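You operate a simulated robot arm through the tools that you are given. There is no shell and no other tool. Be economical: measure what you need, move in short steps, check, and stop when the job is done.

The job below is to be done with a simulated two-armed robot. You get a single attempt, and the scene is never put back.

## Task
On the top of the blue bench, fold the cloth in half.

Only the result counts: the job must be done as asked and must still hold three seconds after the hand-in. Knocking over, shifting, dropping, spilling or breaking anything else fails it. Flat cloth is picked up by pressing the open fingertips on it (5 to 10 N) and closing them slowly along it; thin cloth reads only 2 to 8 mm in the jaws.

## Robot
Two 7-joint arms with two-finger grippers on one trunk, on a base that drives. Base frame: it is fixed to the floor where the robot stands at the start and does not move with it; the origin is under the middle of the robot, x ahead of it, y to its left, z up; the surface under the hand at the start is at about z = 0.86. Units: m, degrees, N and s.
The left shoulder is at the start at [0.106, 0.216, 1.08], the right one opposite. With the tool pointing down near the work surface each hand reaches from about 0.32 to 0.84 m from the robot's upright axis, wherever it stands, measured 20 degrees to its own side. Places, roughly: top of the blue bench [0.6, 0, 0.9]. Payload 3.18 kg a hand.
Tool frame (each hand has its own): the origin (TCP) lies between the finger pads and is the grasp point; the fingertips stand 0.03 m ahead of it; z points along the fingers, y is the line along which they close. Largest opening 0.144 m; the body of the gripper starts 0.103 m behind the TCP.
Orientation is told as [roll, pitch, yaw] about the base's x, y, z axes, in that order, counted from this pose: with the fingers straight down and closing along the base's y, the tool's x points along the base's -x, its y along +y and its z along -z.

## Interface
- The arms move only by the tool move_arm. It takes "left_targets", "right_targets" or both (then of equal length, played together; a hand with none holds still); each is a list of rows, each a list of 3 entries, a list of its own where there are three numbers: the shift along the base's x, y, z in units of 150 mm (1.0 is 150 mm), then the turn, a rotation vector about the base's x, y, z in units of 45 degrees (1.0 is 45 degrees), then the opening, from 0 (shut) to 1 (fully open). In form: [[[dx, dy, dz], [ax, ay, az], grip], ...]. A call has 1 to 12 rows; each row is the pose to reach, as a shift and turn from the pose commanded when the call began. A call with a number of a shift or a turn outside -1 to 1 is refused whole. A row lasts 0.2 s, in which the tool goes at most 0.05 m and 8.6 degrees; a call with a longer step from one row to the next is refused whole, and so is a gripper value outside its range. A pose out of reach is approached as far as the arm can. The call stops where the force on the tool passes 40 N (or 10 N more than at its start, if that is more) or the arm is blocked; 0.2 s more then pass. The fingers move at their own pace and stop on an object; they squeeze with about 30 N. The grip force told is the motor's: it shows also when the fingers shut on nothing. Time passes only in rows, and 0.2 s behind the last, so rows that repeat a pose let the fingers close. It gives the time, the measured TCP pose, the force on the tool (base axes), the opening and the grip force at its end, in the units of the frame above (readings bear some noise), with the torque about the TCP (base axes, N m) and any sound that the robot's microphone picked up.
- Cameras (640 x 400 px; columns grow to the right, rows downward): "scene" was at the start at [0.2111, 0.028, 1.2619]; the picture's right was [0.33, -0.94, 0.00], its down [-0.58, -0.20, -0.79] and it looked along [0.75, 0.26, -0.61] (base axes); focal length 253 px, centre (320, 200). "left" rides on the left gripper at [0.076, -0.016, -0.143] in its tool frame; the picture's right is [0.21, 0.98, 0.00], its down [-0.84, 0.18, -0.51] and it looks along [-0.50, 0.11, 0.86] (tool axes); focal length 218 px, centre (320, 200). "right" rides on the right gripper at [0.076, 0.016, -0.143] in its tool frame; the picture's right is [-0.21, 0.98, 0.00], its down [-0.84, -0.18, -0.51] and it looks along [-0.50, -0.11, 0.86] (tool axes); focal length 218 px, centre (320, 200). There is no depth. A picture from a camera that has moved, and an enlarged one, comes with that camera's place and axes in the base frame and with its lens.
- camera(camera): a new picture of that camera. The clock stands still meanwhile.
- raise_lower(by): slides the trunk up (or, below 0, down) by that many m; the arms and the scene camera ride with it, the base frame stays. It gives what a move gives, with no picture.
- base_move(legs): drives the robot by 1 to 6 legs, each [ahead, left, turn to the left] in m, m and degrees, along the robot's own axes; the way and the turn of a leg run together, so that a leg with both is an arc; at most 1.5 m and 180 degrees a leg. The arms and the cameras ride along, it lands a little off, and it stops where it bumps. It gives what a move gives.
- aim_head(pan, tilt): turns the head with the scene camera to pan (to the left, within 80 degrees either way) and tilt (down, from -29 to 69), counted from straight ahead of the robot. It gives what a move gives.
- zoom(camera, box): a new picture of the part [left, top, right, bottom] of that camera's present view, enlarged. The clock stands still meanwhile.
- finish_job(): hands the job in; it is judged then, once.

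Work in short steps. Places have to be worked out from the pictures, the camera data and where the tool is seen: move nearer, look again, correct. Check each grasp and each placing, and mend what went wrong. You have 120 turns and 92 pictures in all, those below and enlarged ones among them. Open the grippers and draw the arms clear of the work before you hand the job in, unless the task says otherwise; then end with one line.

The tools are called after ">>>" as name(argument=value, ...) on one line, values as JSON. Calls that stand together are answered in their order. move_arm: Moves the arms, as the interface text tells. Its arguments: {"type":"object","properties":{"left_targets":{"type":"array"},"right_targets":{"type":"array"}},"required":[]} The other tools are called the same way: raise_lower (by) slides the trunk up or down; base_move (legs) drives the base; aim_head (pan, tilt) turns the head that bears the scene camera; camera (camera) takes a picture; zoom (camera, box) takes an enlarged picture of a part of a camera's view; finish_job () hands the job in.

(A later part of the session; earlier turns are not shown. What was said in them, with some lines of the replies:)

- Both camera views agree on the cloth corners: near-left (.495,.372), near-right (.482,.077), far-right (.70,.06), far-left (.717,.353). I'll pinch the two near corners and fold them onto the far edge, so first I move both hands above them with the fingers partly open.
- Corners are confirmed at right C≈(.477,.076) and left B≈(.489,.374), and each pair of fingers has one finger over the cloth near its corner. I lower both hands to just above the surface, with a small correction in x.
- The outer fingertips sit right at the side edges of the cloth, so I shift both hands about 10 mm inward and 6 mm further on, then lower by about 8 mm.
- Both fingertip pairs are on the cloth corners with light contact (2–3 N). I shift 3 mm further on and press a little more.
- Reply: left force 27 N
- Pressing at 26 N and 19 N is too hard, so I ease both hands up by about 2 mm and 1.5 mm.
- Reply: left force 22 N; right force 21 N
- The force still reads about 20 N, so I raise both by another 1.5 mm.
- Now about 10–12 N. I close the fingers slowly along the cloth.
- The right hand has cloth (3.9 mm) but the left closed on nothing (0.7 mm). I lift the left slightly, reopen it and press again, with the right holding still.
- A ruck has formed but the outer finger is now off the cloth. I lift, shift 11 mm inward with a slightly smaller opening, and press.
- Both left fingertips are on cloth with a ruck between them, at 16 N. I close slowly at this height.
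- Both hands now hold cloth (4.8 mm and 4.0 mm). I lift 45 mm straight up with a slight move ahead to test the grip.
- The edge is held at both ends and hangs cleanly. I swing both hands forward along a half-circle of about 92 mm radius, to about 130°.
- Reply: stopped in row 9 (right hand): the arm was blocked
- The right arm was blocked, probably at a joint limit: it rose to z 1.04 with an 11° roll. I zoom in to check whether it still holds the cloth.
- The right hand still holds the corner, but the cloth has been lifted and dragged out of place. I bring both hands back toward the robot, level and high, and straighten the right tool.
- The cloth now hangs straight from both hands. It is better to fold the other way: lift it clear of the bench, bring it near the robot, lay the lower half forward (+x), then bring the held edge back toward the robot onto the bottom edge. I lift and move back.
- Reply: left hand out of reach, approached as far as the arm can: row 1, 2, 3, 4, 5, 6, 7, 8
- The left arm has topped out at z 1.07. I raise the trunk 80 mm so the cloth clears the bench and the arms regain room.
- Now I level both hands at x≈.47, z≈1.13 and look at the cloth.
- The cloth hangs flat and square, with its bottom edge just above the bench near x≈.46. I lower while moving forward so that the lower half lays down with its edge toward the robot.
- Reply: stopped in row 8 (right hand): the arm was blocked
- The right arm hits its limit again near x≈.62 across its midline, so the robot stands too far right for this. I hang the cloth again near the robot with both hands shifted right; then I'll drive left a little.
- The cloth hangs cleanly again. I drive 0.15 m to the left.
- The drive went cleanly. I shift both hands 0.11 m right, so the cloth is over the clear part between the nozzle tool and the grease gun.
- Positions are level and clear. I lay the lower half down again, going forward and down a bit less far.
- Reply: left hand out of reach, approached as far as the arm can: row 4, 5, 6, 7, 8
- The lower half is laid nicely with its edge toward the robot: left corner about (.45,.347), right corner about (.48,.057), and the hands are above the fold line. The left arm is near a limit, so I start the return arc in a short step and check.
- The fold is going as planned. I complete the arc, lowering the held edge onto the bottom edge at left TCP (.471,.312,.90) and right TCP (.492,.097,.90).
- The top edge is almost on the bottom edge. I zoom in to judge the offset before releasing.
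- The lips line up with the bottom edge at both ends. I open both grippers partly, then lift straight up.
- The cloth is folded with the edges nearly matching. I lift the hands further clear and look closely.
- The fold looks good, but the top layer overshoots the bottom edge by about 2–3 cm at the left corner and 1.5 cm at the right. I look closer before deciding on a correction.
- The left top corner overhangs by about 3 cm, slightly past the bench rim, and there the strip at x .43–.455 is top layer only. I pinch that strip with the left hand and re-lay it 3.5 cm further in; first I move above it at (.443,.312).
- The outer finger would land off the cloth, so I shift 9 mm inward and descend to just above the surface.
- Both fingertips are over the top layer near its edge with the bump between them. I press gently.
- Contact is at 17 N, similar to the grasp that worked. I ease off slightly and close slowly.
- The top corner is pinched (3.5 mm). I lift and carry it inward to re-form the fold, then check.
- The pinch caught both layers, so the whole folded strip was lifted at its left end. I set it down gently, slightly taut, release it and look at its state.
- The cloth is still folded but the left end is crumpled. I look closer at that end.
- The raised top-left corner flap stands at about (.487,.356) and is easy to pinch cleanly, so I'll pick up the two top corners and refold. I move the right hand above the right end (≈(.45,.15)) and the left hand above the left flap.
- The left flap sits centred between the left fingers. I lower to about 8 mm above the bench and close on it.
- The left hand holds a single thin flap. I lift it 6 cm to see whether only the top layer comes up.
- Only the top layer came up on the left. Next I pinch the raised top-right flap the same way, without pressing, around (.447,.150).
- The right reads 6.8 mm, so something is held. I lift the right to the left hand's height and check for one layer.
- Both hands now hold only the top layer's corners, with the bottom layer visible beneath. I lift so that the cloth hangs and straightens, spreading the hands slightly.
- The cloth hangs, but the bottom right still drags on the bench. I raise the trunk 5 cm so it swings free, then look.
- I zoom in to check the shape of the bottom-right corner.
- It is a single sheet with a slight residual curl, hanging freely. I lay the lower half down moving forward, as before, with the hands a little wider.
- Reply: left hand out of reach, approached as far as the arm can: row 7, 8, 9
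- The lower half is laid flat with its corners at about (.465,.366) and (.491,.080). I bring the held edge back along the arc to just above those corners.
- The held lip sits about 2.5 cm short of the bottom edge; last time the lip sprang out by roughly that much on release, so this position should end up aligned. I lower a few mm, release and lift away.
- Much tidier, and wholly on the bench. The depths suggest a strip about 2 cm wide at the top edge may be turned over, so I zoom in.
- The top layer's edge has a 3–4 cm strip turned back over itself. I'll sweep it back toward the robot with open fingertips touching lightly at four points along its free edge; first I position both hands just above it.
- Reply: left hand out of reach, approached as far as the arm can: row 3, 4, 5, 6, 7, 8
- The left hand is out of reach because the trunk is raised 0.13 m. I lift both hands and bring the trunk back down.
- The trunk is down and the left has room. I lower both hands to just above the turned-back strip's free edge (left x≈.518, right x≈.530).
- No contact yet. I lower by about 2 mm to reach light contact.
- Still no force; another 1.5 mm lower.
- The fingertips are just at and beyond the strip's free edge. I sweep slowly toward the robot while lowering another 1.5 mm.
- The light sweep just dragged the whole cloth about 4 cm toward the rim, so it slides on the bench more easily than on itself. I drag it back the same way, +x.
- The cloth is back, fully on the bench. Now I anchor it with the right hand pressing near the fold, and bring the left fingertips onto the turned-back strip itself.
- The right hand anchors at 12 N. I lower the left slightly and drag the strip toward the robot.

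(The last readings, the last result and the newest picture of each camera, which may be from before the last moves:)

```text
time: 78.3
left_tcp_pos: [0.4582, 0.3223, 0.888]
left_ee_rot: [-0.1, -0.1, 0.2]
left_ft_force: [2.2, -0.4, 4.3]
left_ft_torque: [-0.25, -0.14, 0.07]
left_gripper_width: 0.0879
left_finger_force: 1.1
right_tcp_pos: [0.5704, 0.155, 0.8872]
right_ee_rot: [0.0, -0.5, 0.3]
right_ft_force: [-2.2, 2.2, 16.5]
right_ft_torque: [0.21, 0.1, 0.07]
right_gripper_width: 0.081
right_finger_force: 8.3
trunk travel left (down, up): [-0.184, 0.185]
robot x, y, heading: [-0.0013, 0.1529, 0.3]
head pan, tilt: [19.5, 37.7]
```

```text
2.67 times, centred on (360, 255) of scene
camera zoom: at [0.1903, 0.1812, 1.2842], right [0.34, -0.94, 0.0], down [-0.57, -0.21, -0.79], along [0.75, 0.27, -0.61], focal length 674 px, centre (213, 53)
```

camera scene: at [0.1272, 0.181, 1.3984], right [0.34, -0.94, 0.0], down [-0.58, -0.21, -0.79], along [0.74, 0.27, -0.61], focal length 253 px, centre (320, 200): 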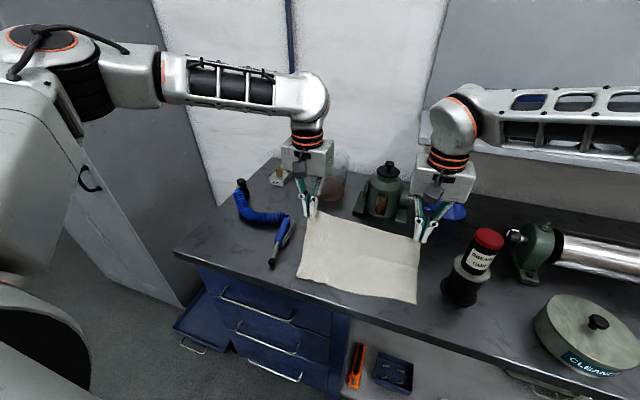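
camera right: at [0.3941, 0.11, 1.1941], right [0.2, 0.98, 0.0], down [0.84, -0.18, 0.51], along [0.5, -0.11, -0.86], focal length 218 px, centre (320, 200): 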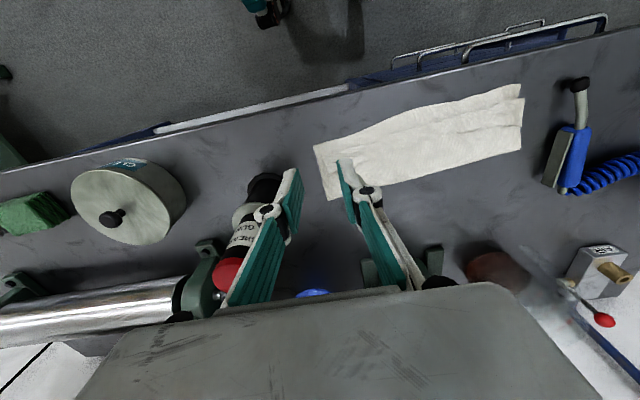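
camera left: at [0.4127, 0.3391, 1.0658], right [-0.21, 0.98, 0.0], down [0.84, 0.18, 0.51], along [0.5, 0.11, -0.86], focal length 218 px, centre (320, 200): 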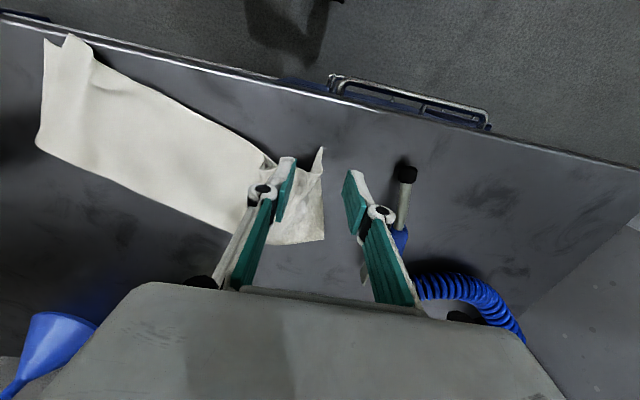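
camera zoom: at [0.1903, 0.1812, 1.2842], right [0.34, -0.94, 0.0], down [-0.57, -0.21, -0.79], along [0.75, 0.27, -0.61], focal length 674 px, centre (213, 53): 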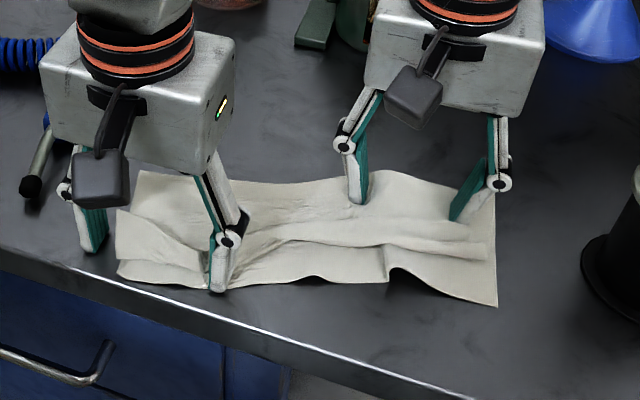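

The strip did not unroll; the left part was dragged instead. I push it back +x to smooth it out.

>>> move_arm(left_targets=[[[0.05, 0, 0], [0, 0, 0], 0.6], [[0.1, 0, 0], [0, 0, 0], 0.6], [[0.15, 0, 0], [0, 0, 0], 0.6], [[0.2, 0, 0], [0, 0, 0], 0.6], [[0.25, 0, 0], [0, 0, 0], 0.6], [[0.3, 0, 0], [0, 0, 0], 0.6], [[0.36, 0, 0], [0, 0, 0], 0.6], [[0.36, 0, 0.2], [0, 0, 0], 0.6], [[0.36, 0, 0.45], [0, 0, 0], 0.6], [[0.36, 0.2, 0.7], [0, 0, 0], 0.5], [[0.36, 0.4, 0.9], [0, 0, 0], 0.4]], right_targets=[[[0, 0, 0], [0, 0, 0], 0.55], [[0, 0, 0], [0, 0, 0], 0.55], [[0, 0, 0], [0, 0, 0], 0.55], [[0, 0, 0], [0, 0, 0], 0.55], [[0, 0, 0], [0, 0, 0], 0.55], [[0, 0, 0], [0, 0, 0], 0.55], [[0, 0, 0], [0, 0, 0], 0.55], [[0, 0, 0.15], [0, 0, 0], 0.55], [[0, 0, 0.4], [0, 0, 0], 0.5], [[-0.1, 0, 0.65], [0, 0, 0], 0.4], [[-0.2, -0.1, 0.9], [0, 0, 0], 0.3]])

>>> zoom(camera="scene", box=[260, 190, 452, 310])

```text
time: 80.7
left_tcp_pos: [0.5143, 0.3824, 1.0277]
left_ee_rot: [0.0, -0.2, 0.1]
left_ft_force: [-0.6, 0.2, 0.7]
left_ft_torque: [0.01, -0.05, -0.03]
left_gripper_width: 0.0576
left_finger_force: 0.1
right_tcp_pos: [0.5398, 0.1416, 1.0249]
right_ee_rot: [-0.1, -0.5, 0.3]
right_ft_force: [-0.8, 0.0, 0.3]
right_ft_torque: [-0.01, -0.05, 0.02]
right_gripper_width: 0.0432
right_finger_force: 0.1
trunk travel left (down, up): [-0.184, 0.185]
robot x, y, heading: [-0.0026, 0.1534, 0.1]
head pan, tilt: [19.5, 37.7]
```

```text
3.33 times, centred on (356, 250) of scene
camera zoom: at [0.1894, 0.1807, 1.2846], right [0.34, -0.94, 0.0], down [-0.57, -0.21, -0.79], along [0.75, 0.27, -0.61], focal length 842 px, centre (200, 33)
```

zoom: 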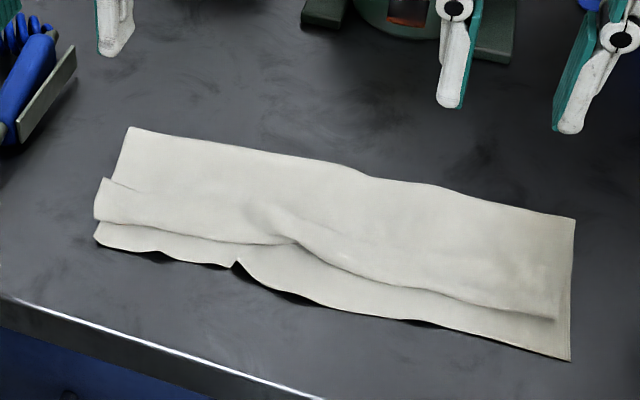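

Three pictures remain, so I use one from the right hand to see exactly how the turned-back strip lies now.

>>> zoom(camera="right", box=[230, 60, 582, 280])

```text
1.82 times, centred on (406, 170) of right
camera zoom: at [0.4624, 0.1557, 1.1659], right [0.2, 0.98, 0.0], down [0.84, -0.17, 0.51], along [0.5, -0.1, -0.86], focal length 397 px, centre (164, 254)
```

zoom: 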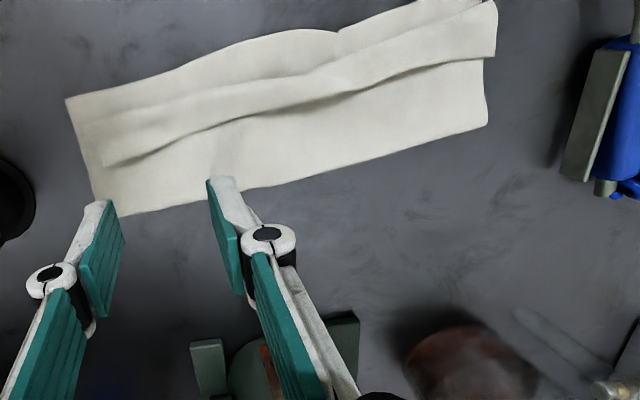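

The strip's free edge runs along x≈.53–.55 and is raised (it casts a shadow). I'll hook it from behind without touching the layer beneath: first the hands go behind it, just above the cloth.

>>> move_arm(left_targets=[[[0.1, -0.13, -0.1], [0, 0, 0], 0.6], [[0.2, -0.27, -0.25], [0, 0, 0], 0.6], [[0.28, -0.4, -0.4], [0, 0, 0], 0.6], [[0.28, -0.4, -0.6], [0, 0, 0], 0.6], [[0.28, -0.4, -0.78], [0, 0, 0], 0.6], [[0.28, -0.4, -0.88], [0, 0, 0], 0.6], [[0.28, -0.4, -0.88], [0, 0, 0], 0.6]], right_targets=[[[0.1, 0, -0.1], [0, 0, 0], 0.55], [[0.21, 0, -0.25], [0, 0, 0], 0.55], [[0.21, 0, -0.4], [0, 0, 0], 0.55], [[0.21, 0, -0.6], [0, 0, 0], 0.55], [[0.21, 0, -0.77], [0, 0, 0], 0.55], [[0.21, 0, -0.865], [0, 0, 0], 0.55], [[0.21, 0, -0.865], [0, 0, 0], 0.55]])

```text
time: 82.3
left_tcp_pos: [0.5566, 0.3213, 0.8923]
left_ee_rot: [-0.2, -0.1, 0.1]
left_ft_force: [-0.4, 0.4, 0.3]
left_ft_torque: [0.04, 0.03, 0.0]
left_gripper_width: 0.0865
left_finger_force: 0.0
right_tcp_pos: [0.5712, 0.1378, 0.8919]
right_ee_rot: [0.0, -0.4, 0.3]
right_ft_force: [-0.3, 0.3, 0.5]
right_ft_torque: [0.0, -0.01, 0.04]
right_gripper_width: 0.0792
right_finger_force: 0.1
trunk travel left (down, up): [-0.184, 0.185]
robot x, y, heading: [0.0, 0.1538, -0.0]
head pan, tilt: [19.5, 37.7]
```

No contact. I lower about 2.5 mm and sweep −x, rising as the strip stands up, so it tips over toward the robot.

>>> move_arm(left_targets=[[[0, 0, -0.02], [0, 0, 0], 0.6], [[-0.06, 0, -0.02], [0, 0, 0], 0.6], [[-0.12, 0, -0.02], [0, 0, 0], 0.6], [[-0.18, 0, -0.01], [0, 0, 0], 0.6], [[-0.24, 0, 0.02], [0, 0, 0], 0.6], [[-0.3, 0, 0.05], [0, 0, 0], 0.6], [[-0.37, 0, 0.07], [0, 0, 0], 0.6], [[-0.44, 0, 0.07], [0, 0, 0], 0.6], [[-0.52, 0, 0.06], [0, 0, 0], 0.6], [[-0.6, 0, 0.05], [0, 0, 0], 0.6]], right_targets=[[[0, 0, -0.015], [0, 0, 0], 0.55], [[-0.06, 0, -0.015], [0, 0, 0], 0.55], [[-0.12, 0, -0.015], [0, 0, 0], 0.55], [[-0.18, 0, -0.01], [0, 0, 0], 0.55], [[-0.24, 0, 0.02], [0, 0, 0], 0.55], [[-0.3, 0, 0.05], [0, 0, 0], 0.55], [[-0.37, 0, 0.07], [0, 0, 0], 0.55], [[-0.44, 0, 0.07], [0, 0, 0], 0.55], [[-0.5, 0, 0.06], [0, 0, 0], 0.55], [[-0.56, 0, 0.05], [0, 0, 0], 0.55]])

>>> zoom(camera="scene", box=[252, 180, 460, 310])

```text
time: 84.5
left_tcp_pos: [0.4664, 0.3226, 0.898]
left_ee_rot: [-0.1, 0.0, 0.1]
left_ft_force: [0.1, 0.0, 0.8]
left_ft_torque: [0.04, 0.01, -0.02]
left_gripper_width: 0.0863
left_finger_force: 0.0
right_tcp_pos: [0.4892, 0.141, 0.9001]
right_ee_rot: [-0.1, -0.4, 0.4]
right_ft_force: [0.0, -1.0, 0.0]
right_ft_torque: [-0.03, 0.02, 0.02]
right_gripper_width: 0.0792
right_finger_force: 0.1
trunk travel left (down, up): [-0.184, 0.185]
robot x, y, heading: [0.0002, 0.1524, 0.1]
head pan, tilt: [19.5, 37.7]
```

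```text
3.08 times, centred on (356, 245) of scene
camera zoom: at [0.1913, 0.1811, 1.284], right [0.34, -0.94, 0.0], down [-0.58, -0.21, -0.79], along [0.75, 0.27, -0.61], focal length 777 px, centre (209, 62)
```

zoom: 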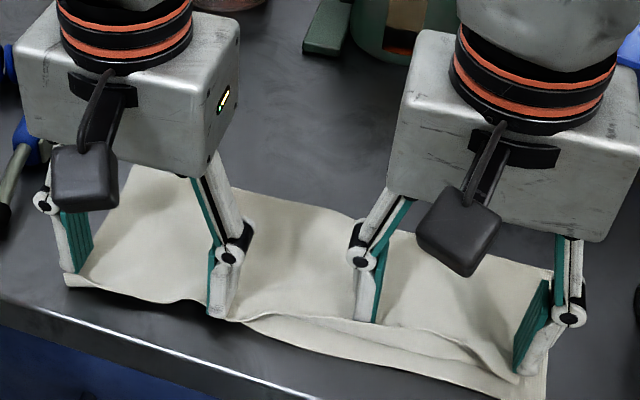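

The sweep worked: the strip has flipped over toward the robot, and the top edge now lies near the bottom edge. I lift straight up and move the hands clear.

>>> move_arm(left_targets=[[[0, 0, 0.1], [0, 0, 0], 0.6], [[0, 0, 0.3], [0, 0, 0], 0.6], [[0, 0, 0.55], [0, 0, 0], 0.6], [[0, 0.1, 0.8], [0, 0, 0], 0.6], [[0, 0.35, 0.95], [0, 0, 0], 0.6], [[0, 0.6, 0.95], [0, 0, 0], 0.6], [[0, 0.8, 0.95], [0, 0, 0], 0.6]], right_targets=[[[0, 0, 0.1], [0, 0, 0], 0.55], [[0, 0, 0.3], [0, 0, 0], 0.55], [[-0.05, 0, 0.55], [0, 0, 0], 0.55], [[-0.15, 0, 0.8], [0, 0, 0], 0.5], [[-0.25, -0.2, 1.0], [0, 0, 0], 0.5], [[-0.35, -0.45, 1.0], [0, 0, 0], 0.5], [[-0.4, -0.75, 1.0], [0, 0, 0], 0.5]])

>>> zoom(camera="scene", box=[252, 180, 460, 310])

```text
time: 86.1
left_tcp_pos: [0.4653, 0.4438, 1.0424]
left_ee_rot: [-0.2, -0.1, 0.2]
left_ft_force: [-0.7, -0.6, 0.3]
left_ft_torque: [0.01, -0.03, -0.03]
left_gripper_width: 0.0865
left_finger_force: 0.0
right_tcp_pos: [0.4274, 0.0267, 1.0505]
right_ee_rot: [0.0, -0.5, 0.3]
right_ft_force: [0.0, 0.9, 0.7]
right_ft_torque: [0.03, -0.06, 0.0]
right_gripper_width: 0.0721
right_finger_force: 0.0
trunk travel left (down, up): [-0.184, 0.185]
robot x, y, heading: [0.0017, 0.1523, 0.0]
head pan, tilt: [19.5, 37.7]
```

```text
3.08 times, centred on (356, 245) of scene
camera zoom: at [0.1907, 0.1799, 1.2842], right [0.34, -0.94, 0.0], down [-0.58, -0.2, -0.79], along [0.75, 0.27, -0.61], focal length 777 px, centre (209, 62)
```

zoom: 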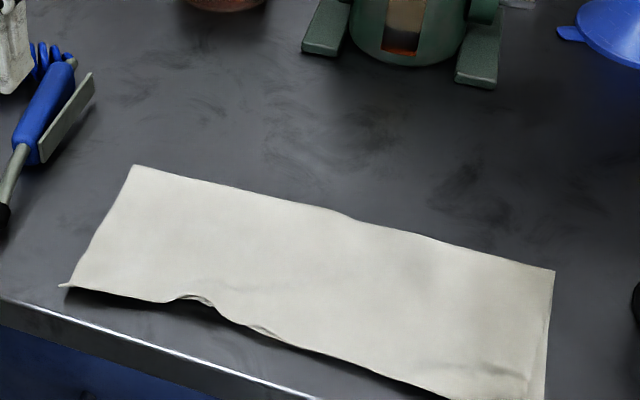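

The last picture shows the cloth folded neatly in half, with the hem flat, the edges matching and all of it on the bench. The other objects look undisturbed and the hands are clear, so I hand it in.

>>> finish_job()

```text
The job is handed in.
```

The cloth is folded in half on top of the blue bench, with the edges roughly lined up. Both grippers are open and clear, nothing else looked disturbed in the last picture, and the job is handed in.
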